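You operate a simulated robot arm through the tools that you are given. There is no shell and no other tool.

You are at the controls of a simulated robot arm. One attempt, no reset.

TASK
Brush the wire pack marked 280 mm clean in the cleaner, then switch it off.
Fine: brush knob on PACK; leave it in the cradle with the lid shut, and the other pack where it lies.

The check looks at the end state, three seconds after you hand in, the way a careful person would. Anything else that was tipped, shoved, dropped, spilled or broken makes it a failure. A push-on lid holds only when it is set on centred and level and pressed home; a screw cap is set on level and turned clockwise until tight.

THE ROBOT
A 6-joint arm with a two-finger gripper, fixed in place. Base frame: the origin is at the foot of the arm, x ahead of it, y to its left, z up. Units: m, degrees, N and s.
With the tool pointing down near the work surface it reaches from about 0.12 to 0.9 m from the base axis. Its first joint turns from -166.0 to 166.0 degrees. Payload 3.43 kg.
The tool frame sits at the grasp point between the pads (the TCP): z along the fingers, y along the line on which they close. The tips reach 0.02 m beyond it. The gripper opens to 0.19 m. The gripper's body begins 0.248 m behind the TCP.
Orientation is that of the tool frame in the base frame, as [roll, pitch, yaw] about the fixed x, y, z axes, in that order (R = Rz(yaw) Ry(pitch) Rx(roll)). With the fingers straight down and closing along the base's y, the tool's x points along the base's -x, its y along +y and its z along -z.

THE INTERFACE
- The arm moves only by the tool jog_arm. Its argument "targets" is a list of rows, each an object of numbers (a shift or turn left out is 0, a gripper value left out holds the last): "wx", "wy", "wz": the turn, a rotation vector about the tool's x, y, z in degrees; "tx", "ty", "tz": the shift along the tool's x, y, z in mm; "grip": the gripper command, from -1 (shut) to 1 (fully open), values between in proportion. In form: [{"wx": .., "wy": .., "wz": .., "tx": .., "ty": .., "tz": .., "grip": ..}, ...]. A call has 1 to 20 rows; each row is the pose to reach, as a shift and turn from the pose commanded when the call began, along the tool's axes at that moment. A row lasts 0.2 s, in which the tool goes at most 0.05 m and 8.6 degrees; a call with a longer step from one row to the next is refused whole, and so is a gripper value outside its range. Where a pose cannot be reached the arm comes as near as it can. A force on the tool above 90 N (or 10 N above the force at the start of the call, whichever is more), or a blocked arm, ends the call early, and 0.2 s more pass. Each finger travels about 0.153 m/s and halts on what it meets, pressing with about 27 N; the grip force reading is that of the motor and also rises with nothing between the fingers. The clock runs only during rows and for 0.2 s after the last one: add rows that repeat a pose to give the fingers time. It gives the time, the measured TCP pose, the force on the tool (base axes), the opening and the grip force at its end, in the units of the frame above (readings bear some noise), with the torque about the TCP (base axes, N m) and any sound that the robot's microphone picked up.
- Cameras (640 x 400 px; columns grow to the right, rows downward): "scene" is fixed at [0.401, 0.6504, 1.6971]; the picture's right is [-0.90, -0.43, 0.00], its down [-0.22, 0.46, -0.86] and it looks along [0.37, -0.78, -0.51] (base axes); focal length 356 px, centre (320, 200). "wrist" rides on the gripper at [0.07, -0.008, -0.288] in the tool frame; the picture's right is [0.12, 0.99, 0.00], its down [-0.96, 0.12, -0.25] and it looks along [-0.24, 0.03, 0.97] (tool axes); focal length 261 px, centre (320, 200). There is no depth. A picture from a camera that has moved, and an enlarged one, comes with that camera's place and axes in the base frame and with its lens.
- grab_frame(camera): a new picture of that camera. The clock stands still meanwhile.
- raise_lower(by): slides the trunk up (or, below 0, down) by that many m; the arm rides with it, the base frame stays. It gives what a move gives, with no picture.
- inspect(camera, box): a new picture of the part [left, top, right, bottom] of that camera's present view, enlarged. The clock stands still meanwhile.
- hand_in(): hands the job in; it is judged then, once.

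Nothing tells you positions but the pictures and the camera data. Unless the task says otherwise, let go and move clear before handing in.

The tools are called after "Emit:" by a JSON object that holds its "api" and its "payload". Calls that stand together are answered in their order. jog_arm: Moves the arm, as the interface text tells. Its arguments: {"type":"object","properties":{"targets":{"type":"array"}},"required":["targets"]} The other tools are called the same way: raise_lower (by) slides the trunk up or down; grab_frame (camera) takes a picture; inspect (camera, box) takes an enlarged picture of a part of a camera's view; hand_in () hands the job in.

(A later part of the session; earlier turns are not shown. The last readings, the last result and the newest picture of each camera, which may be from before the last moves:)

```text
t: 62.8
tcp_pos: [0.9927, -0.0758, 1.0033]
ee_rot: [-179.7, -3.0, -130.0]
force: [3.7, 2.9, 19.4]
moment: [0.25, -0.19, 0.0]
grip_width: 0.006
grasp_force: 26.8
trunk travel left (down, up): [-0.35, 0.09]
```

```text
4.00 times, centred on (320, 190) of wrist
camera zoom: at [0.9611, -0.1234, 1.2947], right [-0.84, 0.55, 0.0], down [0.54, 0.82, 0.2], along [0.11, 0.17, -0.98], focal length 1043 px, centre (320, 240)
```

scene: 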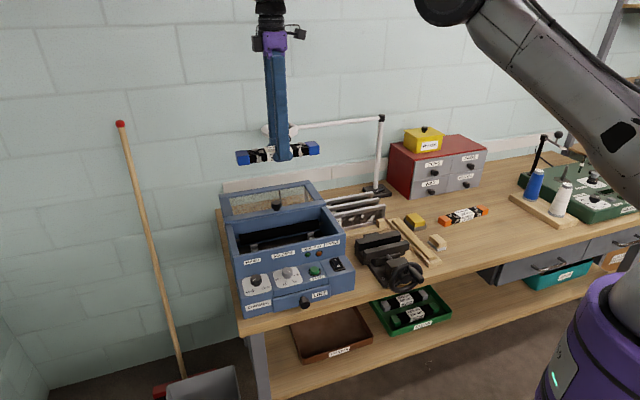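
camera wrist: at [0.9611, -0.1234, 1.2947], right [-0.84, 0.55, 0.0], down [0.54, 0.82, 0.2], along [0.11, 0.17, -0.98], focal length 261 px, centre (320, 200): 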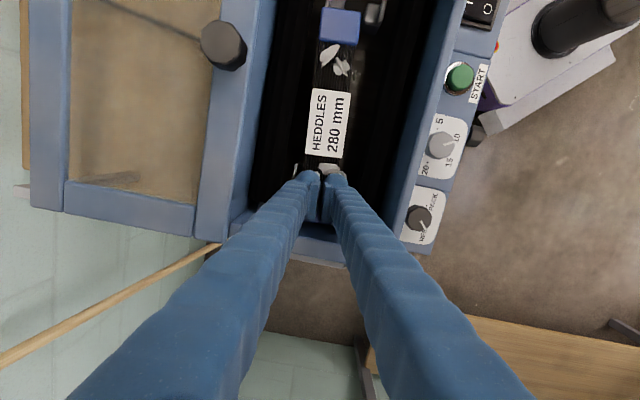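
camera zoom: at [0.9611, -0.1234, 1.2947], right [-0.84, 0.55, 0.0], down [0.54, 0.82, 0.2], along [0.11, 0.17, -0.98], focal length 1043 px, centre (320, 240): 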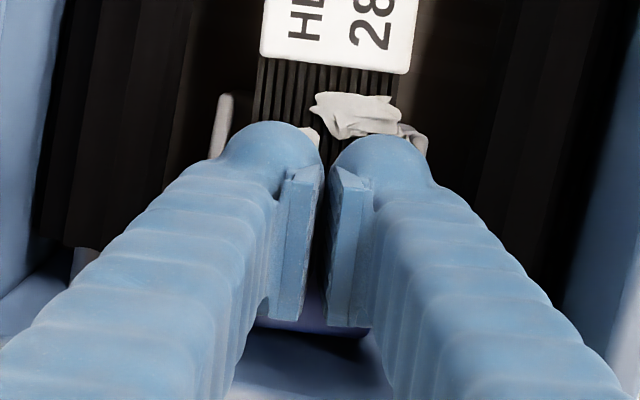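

The A end is now about level with the posts, but still yawed toward the back. I'll press a touch more, then twist +4.7° and shift sideways to line the pack up with the cradle.

Emit:
{"api": "jog_arm", "payload": {"targets": [{"tz": 1.5}, {"tz": 2.5}, {"tz": 2.5}]}}

Emit:
{"api": "inspect", "payload": {"camera": "scene", "box": [285, 215, 335, 255]}}

```text
t: 63.6
tcp_pos: [0.992, -0.0766, 1.0027]
ee_rot: [-179.6, -2.8, -130.1]
force: [10.0, 5.9, 41.6]
moment: [0.58, -0.35, -0.03]
grip_width: 0.0058
grasp_force: 27.3
trunk travel left (down, up): [-0.35, 0.09]
```

```text
10.00 times, centred on (310, 235) of scene
camera zoom: at [0.401, 0.6504, 1.6971], right [-0.9, -0.43, 0.0], down [-0.22, 0.46, -0.86], along [0.37, -0.78, -0.51], focal length 3554 px, centre (420, -150)
```

zoom: 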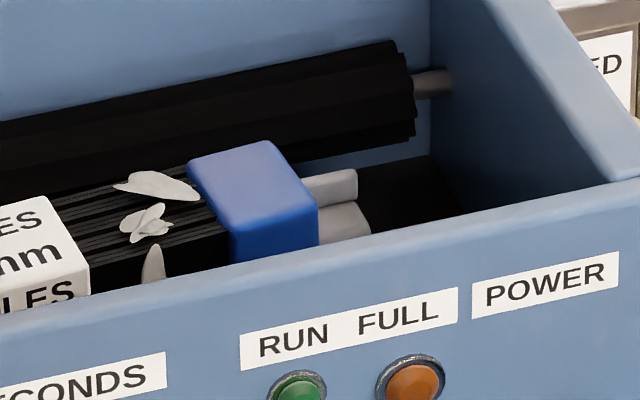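

It's flush with the fingers now; to raise the A end further I'll tilt the tool 3° more.

Emit:
{"api": "jog_arm", "payload": {"targets": [{"wy": 1.5, "tz": -1}, {"wy": 3, "tz": -1}, {"wy": 3, "tz": -1}]}}

Emit:
{"api": "inspect", "payload": {"camera": "scene", "box": [285, 215, 335, 255]}}

Emit:
{"api": "grab_frame", "payload": {"camera": "wrist"}}

```text
t: 64.4
tcp_pos: [0.9909, -0.0764, 1.0044]
ee_rot: [-179.6, -6.0, -130.1]
force: [14.1, 7.3, 42.4]
moment: [0.6, -0.48, -0.04]
grip_width: 0.0061
grasp_force: 27.2
trunk travel left (down, up): [-0.35, 0.09]
```

```text
10.00 times, centred on (310, 235) of scene
camera zoom: at [0.401, 0.6504, 1.6971], right [-0.9, -0.43, 0.0], down [-0.22, 0.46, -0.86], along [0.37, -0.78, -0.51], focal length 3554 px, centre (420, -150)
```

zoom: 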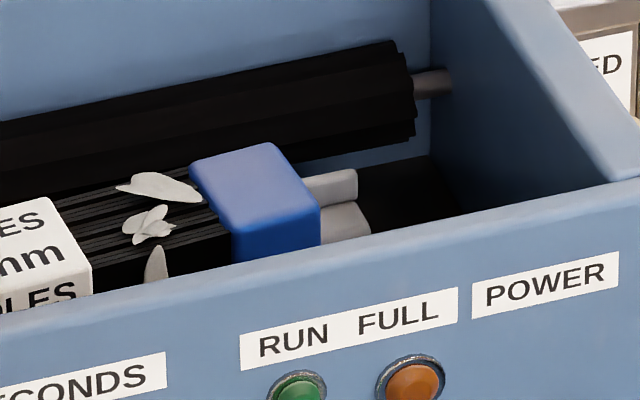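

```text
taken
camera wrist: at [0.9696, -0.1111, 1.2976], right [-0.84, 0.55, 0.01], down [0.54, 0.83, 0.15], along [0.08, 0.12, -0.99], focal length 261 px, centre (320, 200)
```

wrist: 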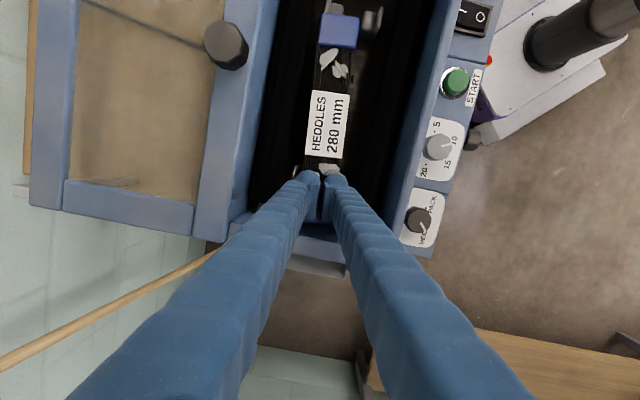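

The A end stays about level with the platform, enough if it's aligned. I'll now twist +4.7° and shift it sideways ~4 mm while pressed.

Emit:
{"api": "jog_arm", "payload": {"targets": [{"wz": 1}, {"wz": 2}, {"wz": 3}, {"wz": 4}, {"wz": 5}, {"wz": 5, "ty": -2}, {"wz": 5, "ty": -4}, {"wz": 5, "ty": -4}]}}

Emit:
{"api": "grab_frame", "payload": {"camera": "wrist"}}

Emit:
{"api": "inspect", "payload": {"camera": "scene", "box": [285, 215, 335, 255]}}

Emit:
{"api": "inspect", "payload": {"camera": "wrist", "box": [290, 0, 400, 70]}}

```text
t: 66.2
tcp_pos: [0.9911, -0.0787, 1.0033]
ee_rot: [-179.2, -6.0, -135.0]
force: [-3.3, 15.4, 40.6]
moment: [0.83, 0.03, -0.02]
grip_width: 0.0062
grasp_force: 27.0
trunk travel left (down, up): [-0.35, 0.09]
```

```text
taken
camera wrist: at [0.9657, -0.1097, 1.2967], right [-0.79, 0.62, 0.0], down [0.61, 0.78, 0.14], along [0.09, 0.11, -0.99], focal length 261 px, centre (320, 200)
```

wrist: 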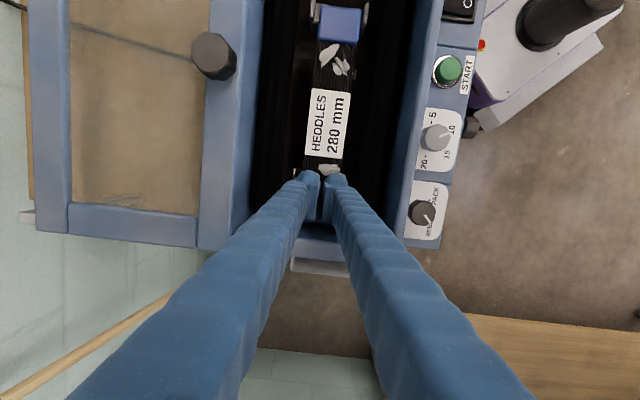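

```text
10.00 times, centred on (310, 235) of scene
camera zoom: at [0.401, 0.6504, 1.6971], right [-0.9, -0.43, 0.0], down [-0.22, 0.46, -0.86], along [0.37, -0.78, -0.51], focal length 3554 px, centre (420, -150)
```

zoom: 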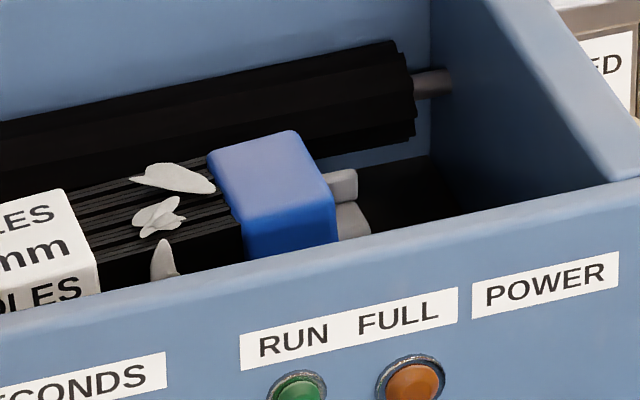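

```text
5.71 times, centred on (345, 35) of wrist
camera zoom: at [0.9657, -0.1097, 1.2967], right [-0.79, 0.62, 0.0], down [0.61, 0.78, 0.14], along [0.09, 0.11, -0.99], focal length 1489 px, centre (177, 1143)
```

zoom: 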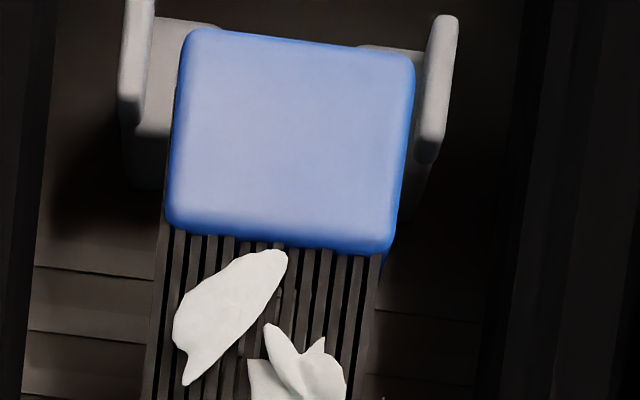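

The pack followed the twist nicely and now lies lined up between the A uprights, raised. Now drag it toward A while pressing.

Emit:
{"api": "jog_arm", "payload": {"targets": [{"tx": 3, "tz": 0.3}, {"tx": 6, "tz": 0.6}, {"tx": 10, "tz": 1.0}, {"tx": 10, "tz": 1.0}]}}

Emit:
{"api": "inspect", "payload": {"camera": "scene", "box": [220, 190, 340, 260]}}

Emit:
{"api": "inspect", "payload": {"camera": "wrist", "box": [290, 0, 400, 70]}}

```text
t: 67.2
tcp_pos: [0.9877, -0.0881, 1.0036]
ee_rot: [-179.0, -5.7, -135.0]
force: [10.9, 7.5, 46.4]
moment: [0.79, -0.32, -0.04]
grip_width: 0.0061
grasp_force: 26.9
trunk travel left (down, up): [-0.35, 0.09]
```

```text
5.33 times, centred on (280, 225) of scene
camera zoom: at [0.401, 0.6504, 1.6971], right [-0.9, -0.43, 0.0], down [-0.22, 0.46, -0.86], along [0.37, -0.78, -0.51], focal length 1896 px, centre (533, 67)
```

zoom: 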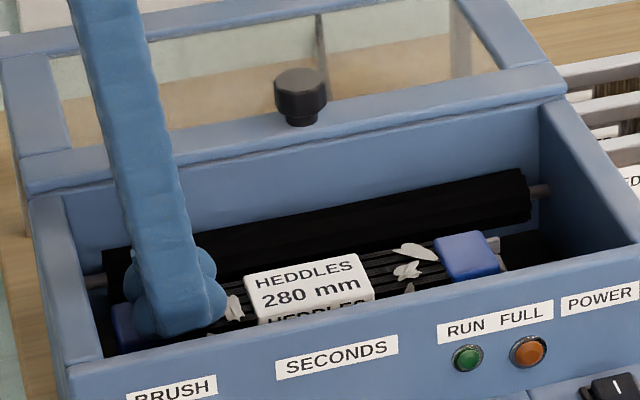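

```text
5.71 times, centred on (345, 35) of wrist
camera zoom: at [0.96, -0.1181, 1.2977], right [-0.79, 0.62, -0.01], down [0.61, 0.78, 0.15], along [0.09, 0.11, -0.99], focal length 1489 px, centre (177, 1143)
```

zoom: 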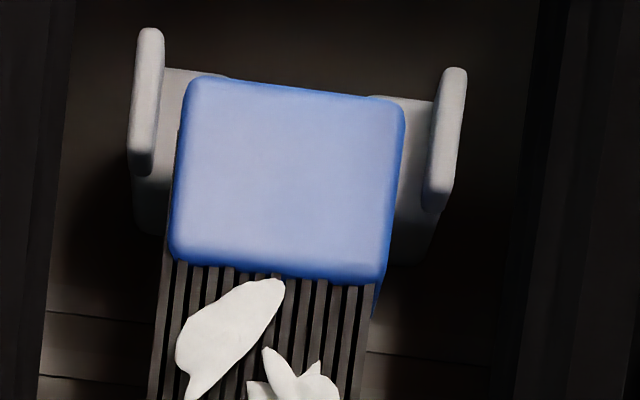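

It worked: the pack is level, its A cap now on the A platforms between the uprights. About 20 mm more toward A remains; continue dragging.

Emit:
{"api": "jog_arm", "payload": {"targets": [{"tx": 3, "tz": 0}, {"tx": 6, "tz": 0.3}, {"tx": 10, "tz": 0.7}, {"tx": 10, "tz": 0.7}]}}

Emit:
{"api": "grab_frame", "payload": {"camera": "wrist"}}

Emit:
{"api": "inspect", "payload": {"camera": "scene", "box": [220, 190, 340, 260]}}

Emit:
{"api": "inspect", "payload": {"camera": "wrist", "box": [290, 0, 400, 70]}}

```text
t: 68.2
tcp_pos: [0.9792, -0.0934, 1.0038]
ee_rot: [-179.1, -5.9, -134.9]
force: [9.0, 8.6, 44.8]
moment: [0.8, -0.31, -0.09]
grip_width: 0.0061
grasp_force: 26.4
trunk travel left (down, up): [-0.35, 0.09]
```

```text
taken
camera wrist: at [0.9526, -0.125, 1.2977], right [-0.79, 0.62, 0.0], down [0.61, 0.78, 0.15], along [0.09, 0.11, -0.99], focal length 261 px, centre (320, 200)
```

wrist: 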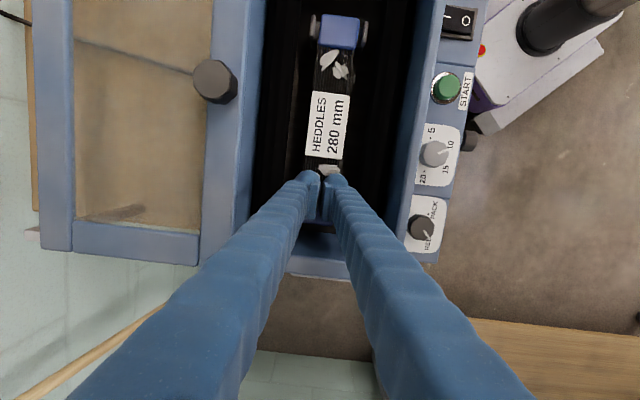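

```text
5.33 times, centred on (280, 225) of scene
camera zoom: at [0.401, 0.6504, 1.6971], right [-0.9, -0.43, 0.0], down [-0.22, 0.46, -0.86], along [0.37, -0.78, -0.51], focal length 1896 px, centre (533, 67)
```

zoom: 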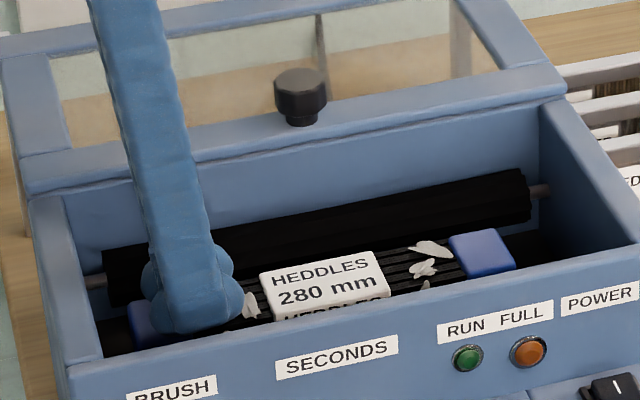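

```text
5.71 times, centred on (345, 35) of wrist
camera zoom: at [0.9526, -0.125, 1.2977], right [-0.79, 0.62, 0.0], down [0.61, 0.78, 0.15], along [0.09, 0.11, -0.99], focal length 1489 px, centre (177, 1143)
```

zoom: 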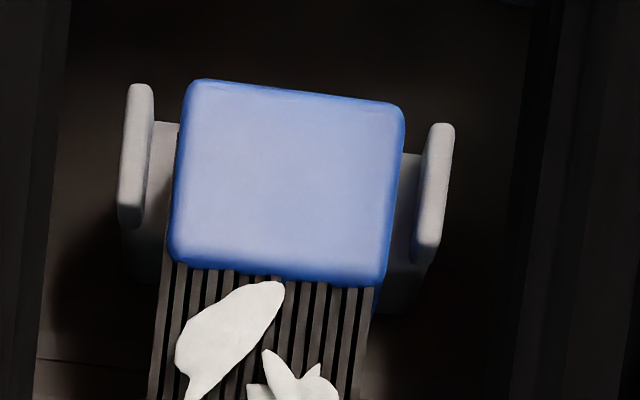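

Following well; roughly 10 mm more to centre the caps on the posts.

Emit:
{"api": "jog_arm", "payload": {"targets": [{"tx": 3, "tz": 0}, {"tx": 6, "tz": 0.3}, {"tx": 10.5, "tz": 0.7}, {"tx": 10.5, "tz": 0.7}]}}

Emit:
{"api": "inspect", "payload": {"camera": "scene", "box": [220, 190, 340, 260]}}

Emit:
{"api": "inspect", "payload": {"camera": "wrist", "box": [290, 0, 400, 70]}}

Emit:
{"api": "inspect", "payload": {"camera": "wrist", "box": [260, 130, 380, 250]}}

```text
t: 69.2
tcp_pos: [0.9706, -0.1, 1.0043]
ee_rot: [-179.0, -6.0, -135.0]
force: [7.9, 8.5, 43.8]
moment: [0.76, -0.29, -0.13]
grip_width: 0.0061
grasp_force: 26.6
trunk travel left (down, up): [-0.35, 0.09]
```

```text
5.33 times, centred on (280, 225) of scene
camera zoom: at [0.401, 0.6504, 1.6971], right [-0.9, -0.43, 0.0], down [-0.22, 0.46, -0.86], along [0.37, -0.78, -0.51], focal length 1896 px, centre (533, 67)
```

zoom: 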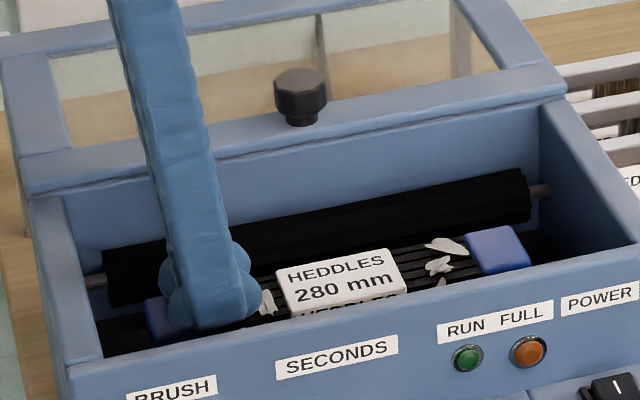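

```text
5.71 times, centred on (345, 35) of wrist
camera zoom: at [0.945, -0.1322, 1.2977], right [-0.79, 0.62, 0.0], down [0.61, 0.78, 0.15], along [0.09, 0.11, -0.99], focal length 1489 px, centre (177, 1143)
```

zoom: 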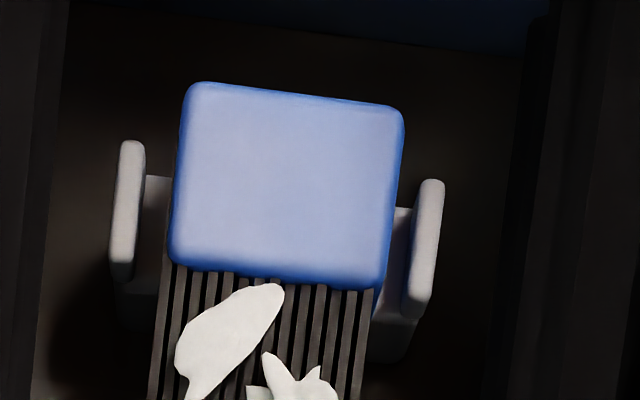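

```text
3.33 times, centred on (320, 190) of wrist
camera zoom: at [0.945, -0.1322, 1.2977], right [-0.79, 0.62, 0.0], down [0.61, 0.78, 0.15], along [0.09, 0.11, -0.99], focal length 869 px, centre (320, 233)
```

zoom: 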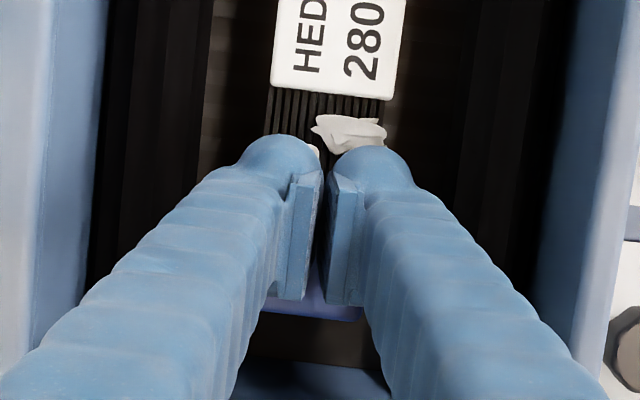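

It looks centred. Lifting straight off to check the seat.

Emit:
{"api": "jog_arm", "payload": {"targets": [{"tx": 0.5, "tz": -5}, {"tx": 2, "tz": -20}, {"tx": 6, "tz": -60}, {"tx": 10, "tz": -100}, {"tx": 15, "tz": -145, "wy": -3}, {"tx": 20, "tz": -190, "wy": -6}, {"tx": 26, "tz": -230, "wy": -6, "grip": 0}, {"tx": 31, "tz": -270, "wy": -6, "grip": 1}, {"tx": 31, "tz": -270, "wy": -6, "grip": 1}, {"tx": 31, "tz": -270, "wy": -6, "grip": 1}]}}

Emit:
{"api": "grab_frame", "payload": {"camera": "wrist"}}

Emit:
{"api": "inspect", "payload": {"camera": "wrist", "box": [240, 90, 400, 230]}}

Emit:
{"api": "inspect", "payload": {"camera": "scene", "box": [220, 190, 340, 260]}}

```text
t: 71.4
tcp_pos: [0.9704, -0.1019, 1.2737]
ee_rot: [-179.3, 0.0, -135.0]
force: [-0.7, 1.2, -0.5]
moment: [-0.01, -0.02, -0.03]
grip_width: 0.19
grasp_force: 0.0
trunk travel left (down, up): [-0.35, 0.09]
```

```text
taken
camera wrist: at [0.9224, -0.1536, 1.5608], right [-0.79, 0.62, -0.01], down [0.6, 0.76, 0.25], along [0.16, 0.19, -0.97], focal length 261 px, centre (320, 200)
```

wrist: 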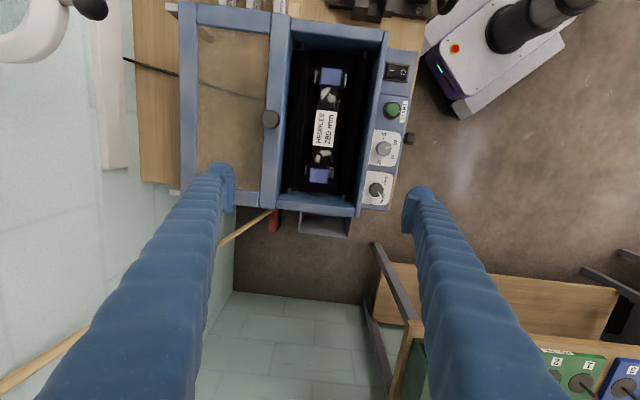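

```text
2.86 times, centred on (320, 160) of wrist
camera zoom: at [0.9224, -0.1536, 1.5608], right [-0.79, 0.62, -0.01], down [0.6, 0.76, 0.25], along [0.16, 0.19, -0.97], focal length 745 px, centre (320, 314)
```

zoom: 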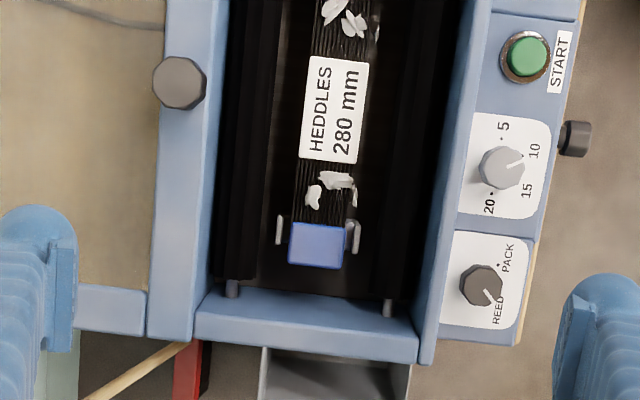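

```text
5.33 times, centred on (280, 225) of scene
camera zoom: at [0.401, 0.6504, 1.6971], right [-0.9, -0.43, 0.0], down [-0.22, 0.46, -0.86], along [0.37, -0.78, -0.51], focal length 1896 px, centre (533, 67)
```

zoom: 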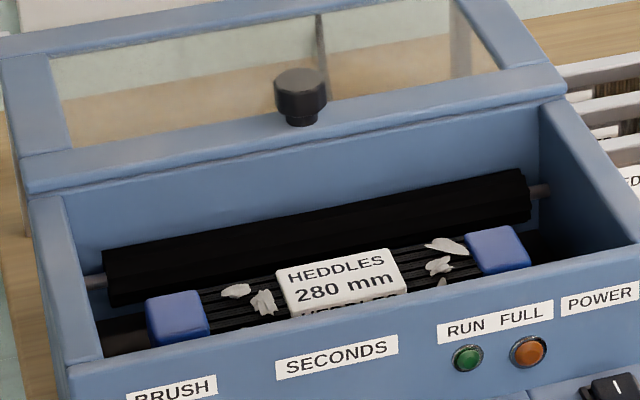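

The pack lies level in the cradle. Checking both ends for centring, and yaw.

Emit:
{"api": "inspect", "payload": {"camera": "wrist", "box": [295, 50, 365, 110]}}

Emit:
{"api": "inspect", "payload": {"camera": "wrist", "box": [285, 145, 355, 205]}}

```text
6.67 times, centred on (330, 80) of wrist
camera zoom: at [0.9224, -0.1536, 1.5608], right [-0.79, 0.62, -0.01], down [0.6, 0.76, 0.25], along [0.16, 0.19, -0.97], focal length 1738 px, centre (253, 1000)
```

zoom: 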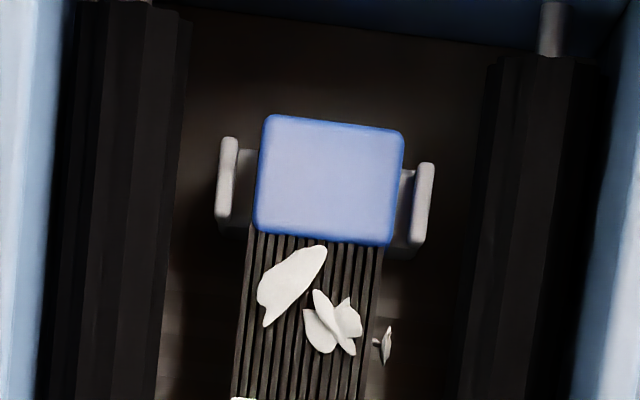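

```text
6.67 times, centred on (320, 175) of wrist
camera zoom: at [0.9224, -0.1536, 1.5608], right [-0.79, 0.62, -0.01], down [0.6, 0.76, 0.25], along [0.16, 0.19, -0.97], focal length 1738 px, centre (320, 367)
```

zoom: 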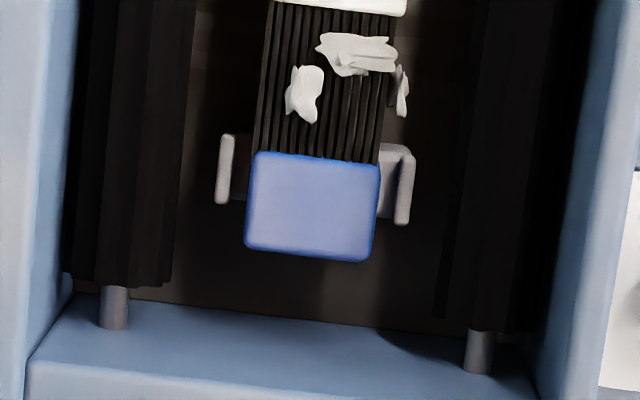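

The pack is well seated in the cradle. Next is the brush knob, at about (0.903, 0.022, top 0.966), too close to the front wall to straddle with these fingers; I'll rotate it by dragging closed fingertips along its front side. Moving in front of it first.

Emit:
{"api": "jog_arm", "payload": {"targets": [{"tx": -10, "ty": 40, "wx": -0.7, "grip": 0}, {"tx": -20, "ty": 80, "wx": -0.7, "grip": -1}, {"tx": -30, "ty": 120, "wx": -0.7, "grip": -1}, {"tx": -42, "ty": 160, "wx": -0.7}, {"tx": -51, "ty": 190, "wx": -0.7, "tz": 20}, {"tx": -51, "ty": 190, "wx": -0.7, "tz": 65}, {"tx": -51, "ty": 190, "wx": -0.7, "tz": 110}, {"tx": -51, "ty": 190, "wx": -0.7, "tz": 155}, {"tx": -51, "ty": 190, "wx": -0.7, "tz": 200}, {"tx": -51, "ty": 190, "wx": -0.7, "tz": 230}, {"tx": -51, "ty": 190, "wx": -0.7, "tz": 230}]}}

Emit:
{"api": "grab_frame", "payload": {"camera": "wrist"}}

Emit:
{"api": "inspect", "payload": {"camera": "scene", "box": [210, 180, 340, 320]}}

```text
t: 73.8
tcp_pos: [0.8721, 0.0668, 1.0409]
ee_rot: [180.0, 0.1, -134.9]
force: [0.0, 0.2, -1.1]
moment: [0.01, -0.03, 0.0]
grip_width: 0.0
grasp_force: 27.4
trunk travel left (down, up): [-0.35, 0.09]
```

```text
taken
camera wrist: at [0.8275, 0.0115, 1.3286], right [-0.79, 0.62, 0.0], down [0.6, 0.76, 0.25], along [0.15, 0.19, -0.97], focal length 261 px, centre (320, 200)
```

wrist: 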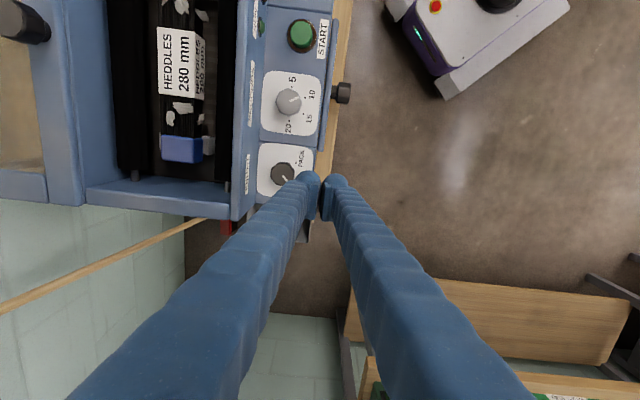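

```text
2.86 times, centred on (275, 250) of scene
camera zoom: at [0.401, 0.6504, 1.6971], right [-0.9, -0.43, 0.0], down [-0.22, 0.46, -0.86], along [0.37, -0.78, -0.51], focal length 1016 px, centre (449, 57)
```

zoom: 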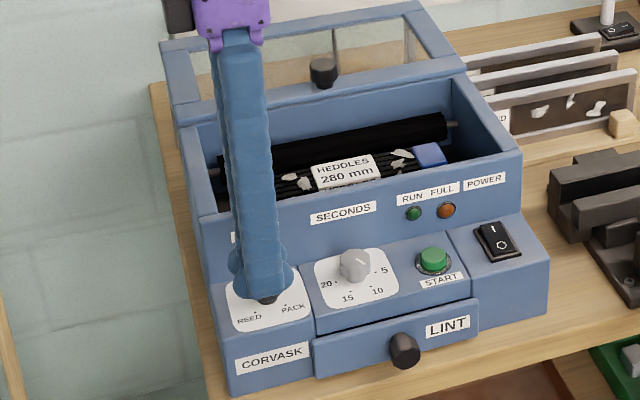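

Emit:
{"api": "inspect", "payload": {"camera": "wrist", "box": [240, 130, 350, 220]}}

Emit:
{"api": "inspect", "payload": {"camera": "scene", "box": [235, 255, 295, 305]}}

```text
4.44 times, centred on (295, 175) of wrist
camera zoom: at [0.8275, 0.0115, 1.3286], right [-0.79, 0.62, 0.0], down [0.6, 0.76, 0.25], along [0.15, 0.19, -0.97], focal length 1158 px, centre (431, 311)
```

zoom: 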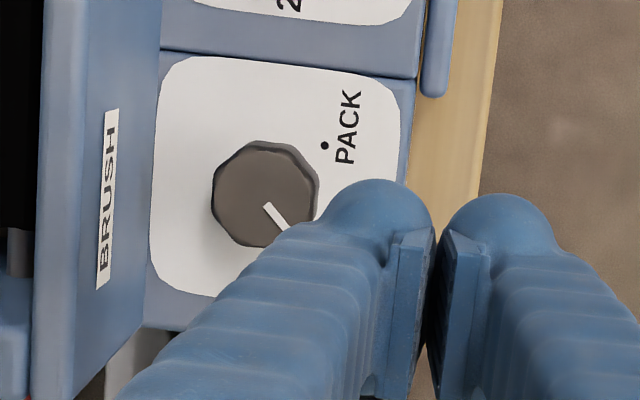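

```text
8.00 times, centred on (265, 280) of scene
camera zoom: at [0.401, 0.6504, 1.6971], right [-0.9, -0.43, 0.0], down [-0.22, 0.46, -0.86], along [0.37, -0.78, -0.51], focal length 2844 px, centre (760, -440)
```

zoom: 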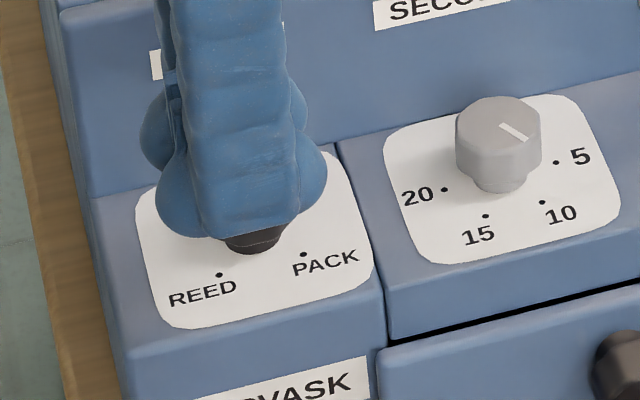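

I can see the knob: centre 53 mm behind the tool, radius ~17 mm, pointer at REED; PACK is exactly 90° round via the front. I'll lower beside it, press on its front, and slide toward A.

Emit:
{"api": "jog_arm", "payload": {"targets": [{"tz": 30}, {"tz": 55}, {"tz": 68}, {"tz": 68}]}}

Emit:
{"api": "jog_arm", "payload": {"targets": [{"ty": -4}, {"ty": -8}, {"ty": -10}, {"ty": -10}]}}

Emit:
{"api": "inspect", "payload": {"camera": "scene", "box": [235, 255, 295, 305]}}

Emit:
{"api": "inspect", "payload": {"camera": "wrist", "box": [240, 130, 350, 220]}}

```text
t: 74.8
tcp_pos: [0.8716, 0.0673, 0.9739]
ee_rot: [-179.9, 0.0, -134.9]
force: [-0.4, 0.6, -0.4]
moment: [0.0, -0.01, -0.03]
grip_width: 0.0
grasp_force: 26.6
trunk travel left (down, up): [-0.35, 0.09]
```

```text
t: 75.8
tcp_pos: [0.8774, 0.0644, 0.9723]
ee_rot: [179.9, -0.1, -134.9]
force: [-17.9, 20.5, 3.7]
moment: [-0.11, -0.07, -0.23]
grip_width: 0.0
grasp_force: 27.1
trunk travel left (down, up): [-0.35, 0.09]
```

```text
8.00 times, centred on (265, 280) of scene
camera zoom: at [0.401, 0.6504, 1.6971], right [-0.9, -0.43, 0.0], down [-0.22, 0.46, -0.86], along [0.37, -0.78, -0.51], focal length 2844 px, centre (760, -440)
```

zoom: 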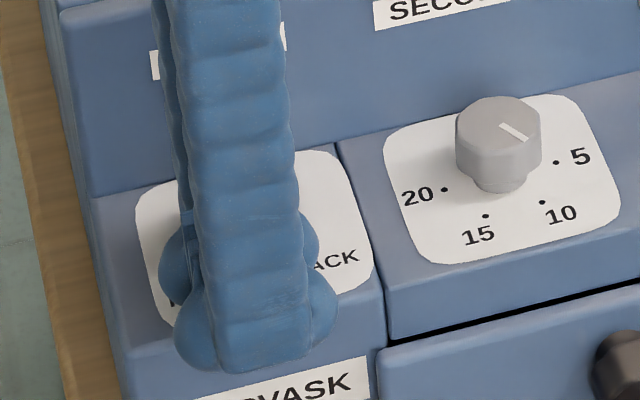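

```text
4.44 times, centred on (295, 175) of wrist
camera zoom: at [0.8327, 0.0073, 1.2603], right [-0.79, 0.62, 0.0], down [0.6, 0.76, 0.25], along [0.15, 0.19, -0.97], focal length 1158 px, centre (431, 311)
```

zoom: 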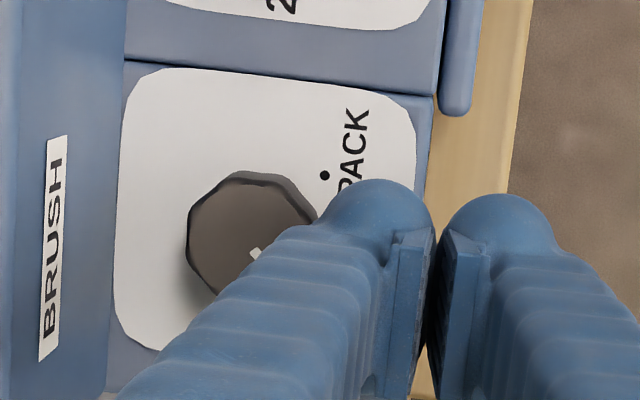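

Contact with ~27 N on the knob's front. Slide toward A.

Emit:
{"api": "jog_arm", "payload": {"targets": [{"tx": 4}, {"tx": 8}, {"tx": 12}, {"tx": 12}]}}

Emit:
{"api": "inspect", "payload": {"camera": "wrist", "box": [240, 130, 350, 220]}}

```text
t: 76.8
tcp_pos: [0.869, 0.0547, 0.9723]
ee_rot: [-180.0, -0.1, -134.9]
force: [-26.1, 28.1, -1.4]
moment: [0.04, 0.04, 0.22]
grip_width: 0.0001
grasp_force: 27.0
trunk travel left (down, up): [-0.35, 0.09]
```

```text
4.44 times, centred on (295, 175) of wrist
camera zoom: at [0.8243, -0.001, 1.2603], right [-0.79, 0.62, 0.0], down [0.6, 0.76, 0.25], along [0.15, 0.19, -0.97], focal length 1158 px, centre (431, 311)
```

zoom: 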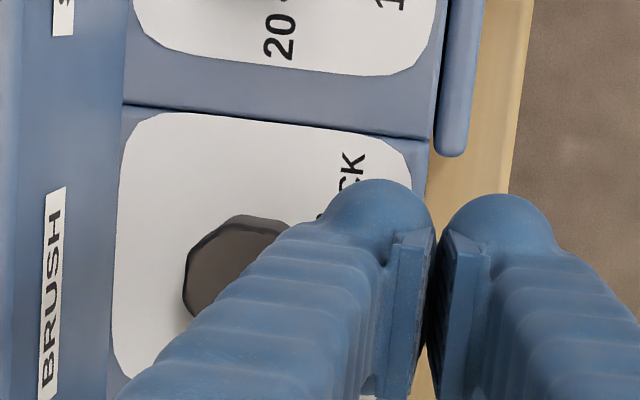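

Emit:
{"api": "jog_arm", "payload": {"targets": [{"ty": 10}, {"ty": 20, "tz": -20}, {"ty": 20, "tz": -60}, {"ty": 20, "tz": -60}]}}

Emit:
{"api": "inspect", "payload": {"camera": "wrist", "box": [220, 120, 350, 240]}}

```text
t: 77.8
tcp_pos: [0.8572, 0.0644, 1.0331]
ee_rot: [180.0, 0.0, -134.9]
force: [0.0, -1.2, 0.3]
moment: [0.06, 0.02, 0.0]
grip_width: 0.0001
grasp_force: 26.9
trunk travel left (down, up): [-0.35, 0.09]
```

```text
3.33 times, centred on (285, 180) of wrist
camera zoom: at [0.813, 0.0092, 1.3202], right [-0.79, 0.62, 0.0], down [0.6, 0.76, 0.25], along [0.15, 0.19, -0.97], focal length 869 px, centre (437, 267)
```

zoom: 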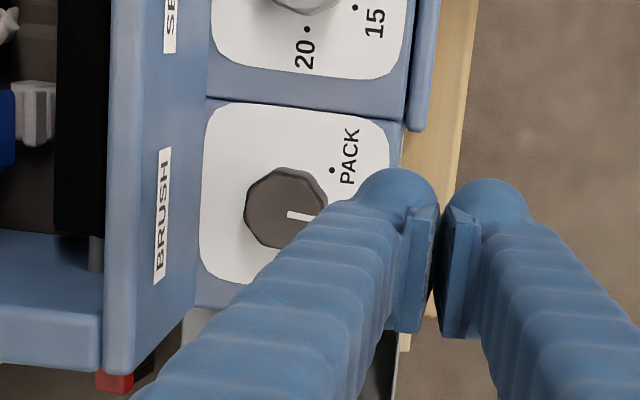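

The knob turned about 38° with 12 mm of drag; it needs about 52° more. Repeating the move.

Emit:
{"api": "jog_arm", "payload": {"targets": [{"tx": -10, "tz": 20}, {"tx": -10, "tz": 45}, {"tx": -10, "tz": 60}, {"tx": -10, "ty": -6, "tz": 60}, {"tx": -10, "ty": -13, "tz": 60}, {"tx": -10, "ty": -19, "tz": 60}, {"tx": -10, "ty": -19, "tz": 60}, {"tx": -6, "ty": -19, "tz": 60}, {"tx": -2, "ty": -19, "tz": 60}, {"tx": 2, "ty": -19, "tz": 60}, {"tx": 6, "ty": -19, "tz": 60}, {"tx": 6, "ty": -19, "tz": 60}, {"tx": 6, "ty": -9, "tz": 60}, {"tx": 6, "ty": 0, "tz": 40}, {"tx": 6, "ty": 0, "tz": 0}, {"tx": 6, "ty": 0, "tz": 0}]}}

Emit:
{"api": "inspect", "payload": {"camera": "wrist", "box": [220, 120, 350, 240]}}

```text
t: 81.2
tcp_pos: [0.853, 0.062, 1.0325]
ee_rot: [180.0, -0.1, -134.9]
force: [0.4, 0.1, -0.1]
moment: [0.07, 0.03, -0.02]
grip_width: 0.0
grasp_force: 26.7
trunk travel left (down, up): [-0.35, 0.09]
```

```text
3.33 times, centred on (285, 180) of wrist
camera zoom: at [0.8091, 0.0062, 1.3196], right [-0.79, 0.62, 0.0], down [0.6, 0.76, 0.25], along [0.15, 0.19, -0.97], focal length 869 px, centre (437, 267)
```

zoom: 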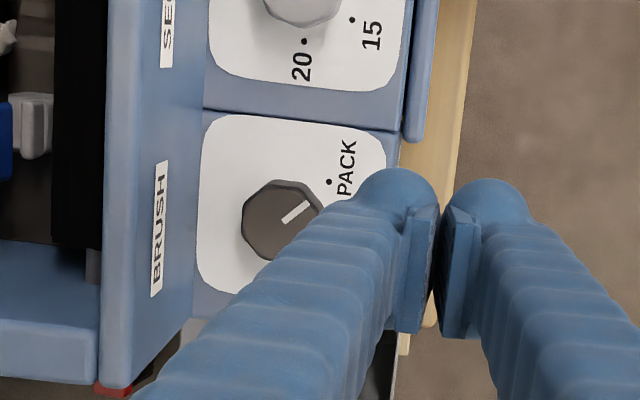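

The pointer now aims at the PACK dot (≈44° of 45°). Verify from both cameras.

Emit:
{"api": "inspect", "payload": {"camera": "wrist", "box": [275, 155, 335, 205]}}

Emit:
{"api": "jog_arm", "payload": {"targets": [{"ty": 30, "tz": -20}, {"ty": 60, "tz": -60}, {"ty": 90, "tz": -100}, {"ty": 90, "tz": -140}]}}

Emit:
{"api": "inspect", "payload": {"camera": "scene", "box": [235, 245, 345, 310]}}

Emit:
{"api": "grab_frame", "payload": {"camera": "wrist"}}

```text
8.00 times, centred on (305, 180) of wrist
camera zoom: at [0.8091, 0.0062, 1.3196], right [-0.79, 0.62, 0.0], down [0.6, 0.76, 0.25], along [0.15, 0.19, -0.97], focal length 2085 px, centre (440, 360)
```

zoom: 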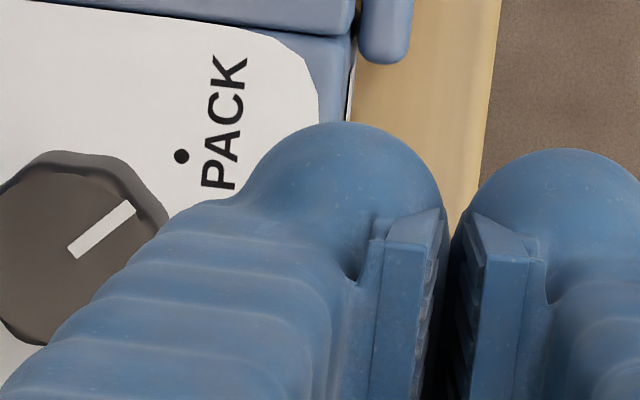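

```text
t: 82.2
tcp_pos: [0.7879, 0.1258, 1.1727]
ee_rot: [-179.9, 0.0, -135.0]
force: [-0.4, -0.1, -0.8]
moment: [-0.02, -0.03, -0.01]
grip_width: 0.0
grasp_force: 27.3
trunk travel left (down, up): [-0.35, 0.09]
```

```text
5.82 times, centred on (290, 278) of scene
camera zoom: at [0.401, 0.6504, 1.6971], right [-0.9, -0.43, 0.0], down [-0.22, 0.46, -0.86], along [0.37, -0.78, -0.51], focal length 2068 px, centre (494, -251)
```

zoom: 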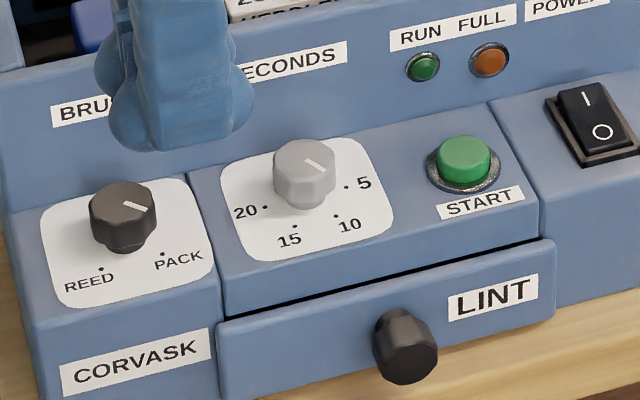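

```text
taken
camera wrist: at [0.7436, 0.0699, 1.4608], right [-0.79, 0.62, 0.0], down [0.6, 0.76, 0.25], along [0.15, 0.19, -0.97], focal length 261 px, centre (320, 200)
```

wrist: 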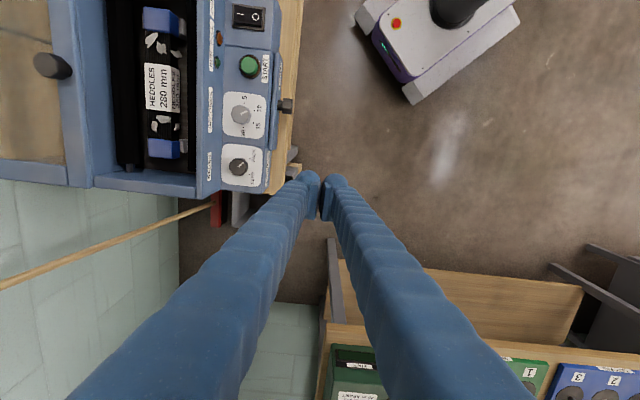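

Brush is on PACK. Now the lid: it slides forward, with its knob at about (0.985, -0.235, top 1.059). I'll go above it with open fingers.

Emit:
{"api": "jog_arm", "payload": {"targets": [{"tz": -40}, {"tx": 10, "ty": -34, "tz": -60}, {"tx": 22, "ty": -77, "tz": -70}, {"tx": 35, "ty": -120, "tz": -70}, {"tx": 48, "ty": -163, "tz": -70}, {"tx": 61, "ty": -206, "tz": -70, "grip": -0.5}, {"tx": 74, "ty": -250, "tz": -70, "grip": -0.2}, {"tx": 87, "ty": -294, "tz": -70, "grip": -0.1}, {"tx": 100, "ty": -338, "tz": -70}, {"tx": 111, "ty": -376, "tz": -70}, {"tx": 115.7, "ty": -394.5, "tz": -70}, {"tx": 115.7, "ty": -394.5, "tz": -30}, {"tx": 115.7, "ty": -394.5, "tz": 10}, {"tx": 115.7, "ty": -394.5, "tz": 30}, {"tx": 115.7, "ty": -394.5, "tz": 30}]}}

Emit:
{"api": "grab_frame", "payload": {"camera": "wrist"}}

Emit:
{"api": "inspect", "payload": {"camera": "wrist", "box": [240, 120, 400, 240]}}

Emit:
{"api": "inspect", "payload": {"camera": "scene", "box": [210, 110, 370, 240]}}

```text
t: 85.4
tcp_pos: [0.9891, -0.2352, 1.1408]
ee_rot: [179.9, -0.2, -134.9]
force: [-0.2, -0.5, -1.2]
moment: [-0.03, 0.14, -0.02]
grip_width: 0.0856
grasp_force: 0.1
out of reach, approached as far as the arm can: row 10, 11, 12
trunk travel left (down, up): [-0.35, 0.09]
```

```text
taken
camera wrist: at [0.9449, -0.29, 1.428], right [-0.79, 0.62, 0.0], down [0.6, 0.76, 0.25], along [0.15, 0.19, -0.97], focal length 261 px, centre (320, 200)
```

wrist: 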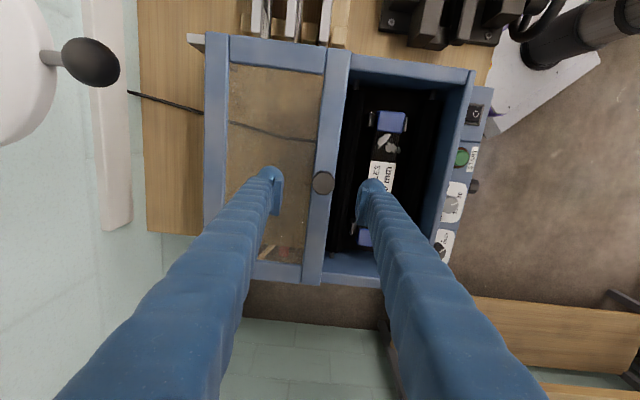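

```text
3.33 times, centred on (320, 180) of wrist
camera zoom: at [0.9449, -0.29, 1.428], right [-0.79, 0.62, 0.0], down [0.6, 0.76, 0.25], along [0.15, 0.19, -0.97], focal length 869 px, centre (320, 267)
```

zoom: 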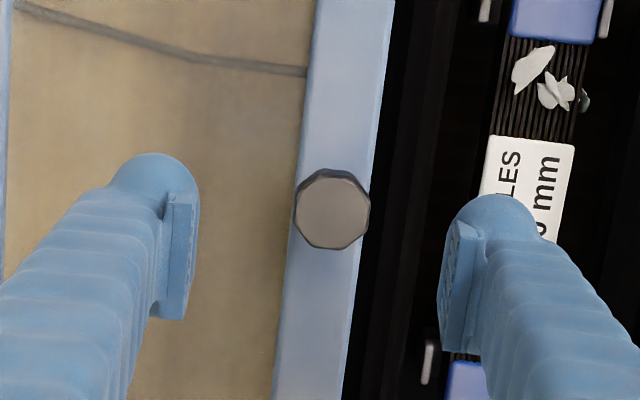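

```text
3.08 times, centred on (290, 175) of scene
camera zoom: at [0.401, 0.6504, 1.6971], right [-0.9, -0.43, 0.0], down [-0.22, 0.46, -0.86], along [0.37, -0.78, -0.51], focal length 1094 px, centre (412, 277)
```

zoom: 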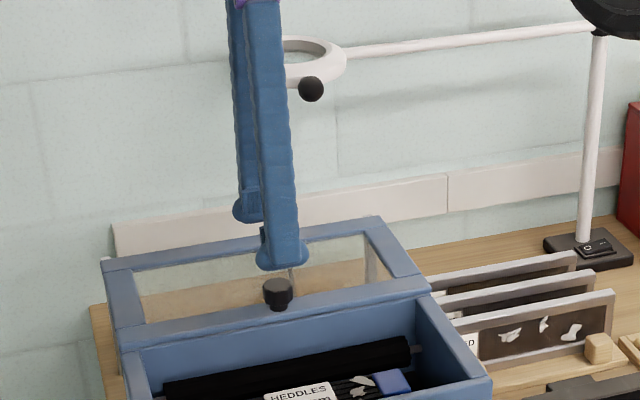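

The knob is 3 mm/5 mm off the tool axis; centring, lowering and closing on it.

Emit:
{"api": "jog_arm", "payload": {"targets": [{"tx": 3.4, "ty": 5, "tz": 30}, {"tx": 3.4, "ty": 5, "tz": 60}, {"tx": 3.4, "ty": 5, "tz": 80}, {"tx": 3.4, "ty": 5, "tz": 84}, {"tx": 3.4, "ty": 5, "tz": 84}]}}

Emit:
{"api": "inspect", "payload": {"camera": "scene", "box": [240, 170, 320, 230]}}

```text
t: 86.6
tcp_pos: [0.9809, -0.2345, 1.0592]
ee_rot: [-179.9, -0.1, -135.0]
force: [0.5, -0.5, 7.0]
moment: [-0.27, -0.28, -0.04]
grip_width: 0.086
grasp_force: 0.3
trunk travel left (down, up): [-0.35, 0.09]
```

```text
6.67 times, centred on (280, 200) of scene
camera zoom: at [0.401, 0.6504, 1.6971], right [-0.9, -0.43, 0.0], down [-0.22, 0.46, -0.86], along [0.37, -0.78, -0.51], focal length 2370 px, centre (587, 200)
```

zoom: 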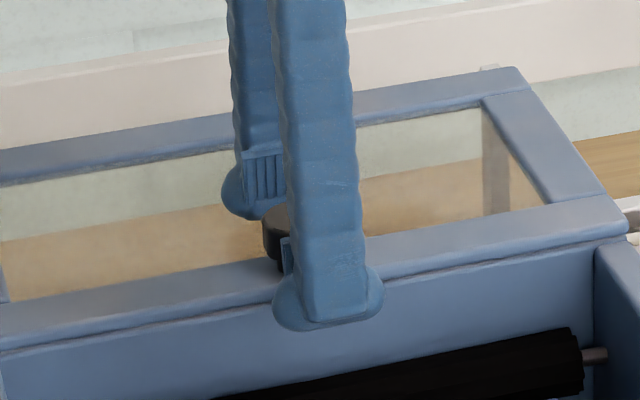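

Slight touch on the lid (7 N); up 3 mm and close on the knob.

Emit:
{"api": "jog_arm", "payload": {"targets": [{"tz": -4}, {"tz": -4, "grip": -0.5}, {"tz": -4, "grip": -0.8}, {"tz": -4, "grip": -1}, {"tz": -4, "grip": -1}]}}

Emit:
{"api": "inspect", "payload": {"camera": "scene", "box": [240, 170, 320, 230]}}

```text
t: 87.8
tcp_pos: [0.9804, -0.2339, 1.0626]
ee_rot: [-180.0, 0.0, -135.0]
force: [-2.0, -0.6, -1.2]
moment: [-0.06, 0.06, 0.0]
grip_width: 0.0316
grasp_force: 44.3
trunk travel left (down, up): [-0.35, 0.09]
```

```text
6.67 times, centred on (280, 200) of scene
camera zoom: at [0.401, 0.6504, 1.6971], right [-0.9, -0.43, 0.0], down [-0.22, 0.46, -0.86], along [0.37, -0.78, -0.51], focal length 2370 px, centre (587, 200)
```

zoom: 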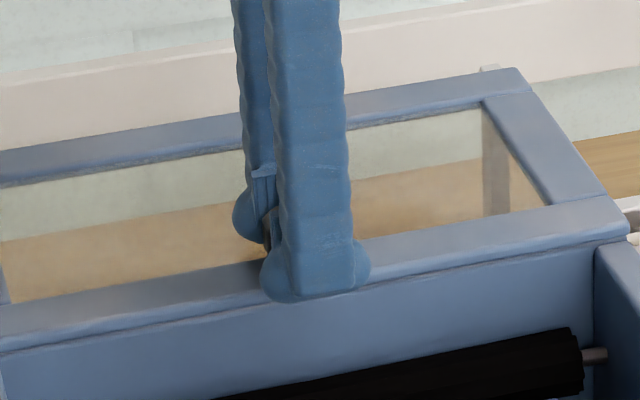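

Knob held. Pull the lid toward the front in small steps.

Emit:
{"api": "jog_arm", "payload": {"targets": [{"ty": 8}, {"ty": 18}, {"ty": 30}, {"ty": 30}]}}

Emit:
{"api": "inspect", "payload": {"camera": "scene", "box": [210, 160, 350, 260]}}

```text
t: 88.8
tcp_pos: [0.9592, -0.213, 1.0635]
ee_rot: [179.9, 0.1, -134.8]
force: [-2.7, -1.1, -4.3]
moment: [-0.04, 0.15, 0.01]
grip_width: 0.0317
grasp_force: 45.3
trunk travel left (down, up): [-0.35, 0.09]
```

```text
4.00 times, centred on (280, 210) of scene
camera zoom: at [0.401, 0.6504, 1.6971], right [-0.9, -0.43, 0.0], down [-0.22, 0.46, -0.86], along [0.37, -0.78, -0.51], focal length 1422 px, centre (480, 160)
```

zoom: 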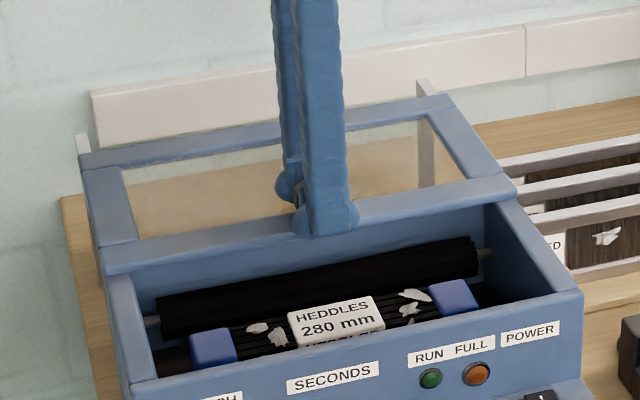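

The lid slides easily on its rails. Continue pulling forward.

Emit:
{"api": "jog_arm", "payload": {"targets": [{"ty": 15}, {"ty": 35}, {"ty": 60}, {"ty": 85}, {"ty": 110}, {"ty": 130}, {"ty": 130}]}}

Emit:
{"api": "inspect", "payload": {"camera": "scene", "box": [210, 160, 350, 280]}}

```text
t: 90.4
tcp_pos: [0.869, -0.1217, 1.0633]
ee_rot: [-180.0, 0.0, -134.9]
force: [1.7, 0.1, 0.2]
moment: [0.04, 0.19, 0.05]
grip_width: 0.0318
grasp_force: 45.0
trunk travel left (down, up): [-0.35, 0.09]
```

```text
3.33 times, centred on (280, 220) of scene
camera zoom: at [0.401, 0.6504, 1.6971], right [-0.9, -0.43, 0.0], down [-0.22, 0.46, -0.86], along [0.37, -0.78, -0.51], focal length 1185 px, centre (453, 133)
```

zoom: 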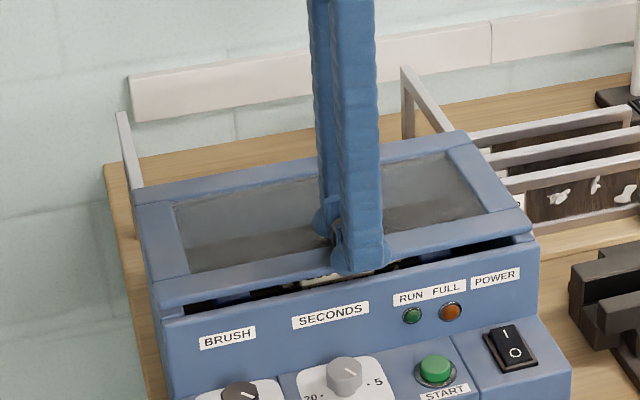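

Emit:
{"api": "jog_arm", "payload": {"targets": [{"ty": 10}, {"ty": 20}, {"ty": 28}, {"ty": 34}, {"ty": 34}]}}

Emit:
{"api": "inspect", "payload": {"camera": "scene", "box": [210, 160, 350, 280]}}

```text
t: 91.6
tcp_pos: [0.8537, -0.1074, 1.0622]
ee_rot: [-179.3, 0.3, -134.9]
force: [46.5, -73.8, -3.9]
moment: [-0.12, -0.75, -0.6]
grip_width: 0.0318
grasp_force: 44.6
trunk travel left (down, up): [-0.35, 0.09]
```

```text
3.33 times, centred on (280, 220) of scene
camera zoom: at [0.401, 0.6504, 1.6971], right [-0.9, -0.43, 0.0], down [-0.22, 0.46, -0.86], along [0.37, -0.78, -0.51], focal length 1185 px, centre (453, 133)
```

zoom: 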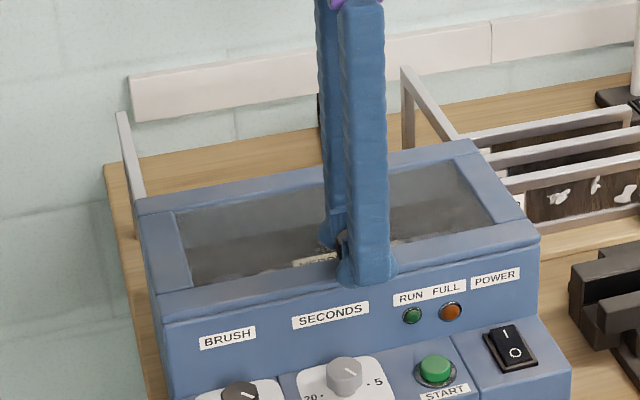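

The lid has hit its stop and covers the box. Relax the pull, release and rise.

Emit:
{"api": "jog_arm", "payload": {"targets": [{"ty": -6}, {"ty": -12}, {"ty": -12}, {"ty": -12, "grip": -0.5}, {"ty": -12, "grip": -0.2}, {"ty": -12, "grip": -0.2}]}}

Emit:
{"api": "jog_arm", "payload": {"targets": [{"tz": -20}, {"tz": -60}, {"tz": -100}, {"tz": -140}, {"tz": -180}, {"tz": -180, "ty": 40}, {"tz": -180, "ty": 80}, {"tz": -180, "ty": 80}]}}

Emit:
{"api": "inspect", "payload": {"camera": "scene", "box": [210, 160, 350, 280]}}

Emit:
{"api": "grab_frame", "payload": {"camera": "wrist"}}

```text
t: 93.0
tcp_pos: [0.8522, -0.1047, 1.0625]
ee_rot: [179.9, -0.1, -134.9]
force: [-0.2, 0.8, -0.2]
moment: [-0.02, 0.03, -0.04]
grip_width: 0.0759
grasp_force: 0.0
trunk travel left (down, up): [-0.35, 0.09]
```

```text
t: 94.8
tcp_pos: [0.7955, -0.0491, 1.2411]
ee_rot: [180.0, 0.0, -135.0]
force: [0.2, -0.3, -1.7]
moment: [0.01, 0.03, 0.01]
grip_width: 0.0759
grasp_force: 0.1
trunk travel left (down, up): [-0.35, 0.09]
```

```text
3.33 times, centred on (280, 220) of scene
camera zoom: at [0.401, 0.6504, 1.6971], right [-0.9, -0.43, 0.0], down [-0.22, 0.46, -0.86], along [0.37, -0.78, -0.51], focal length 1185 px, centre (453, 133)
```

zoom: 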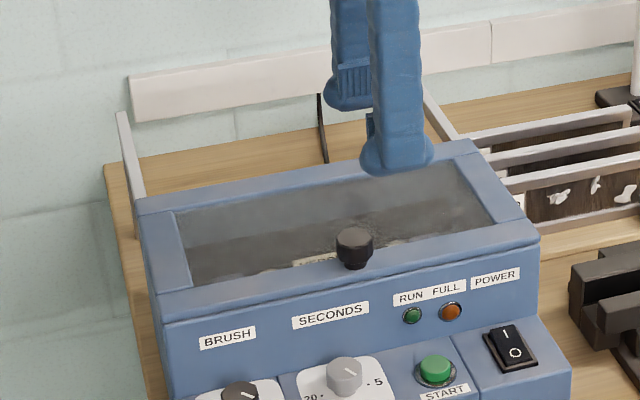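

```text
taken
camera wrist: at [0.7513, -0.1049, 1.5294], right [-0.79, 0.62, 0.0], down [0.6, 0.76, 0.25], along [0.15, 0.19, -0.97], focal length 261 px, centre (320, 200)
```

wrist: 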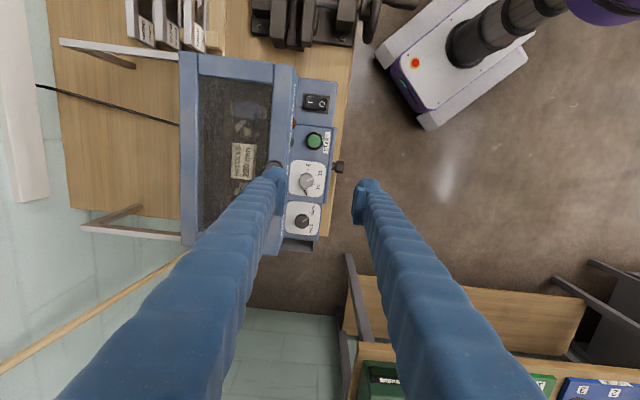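

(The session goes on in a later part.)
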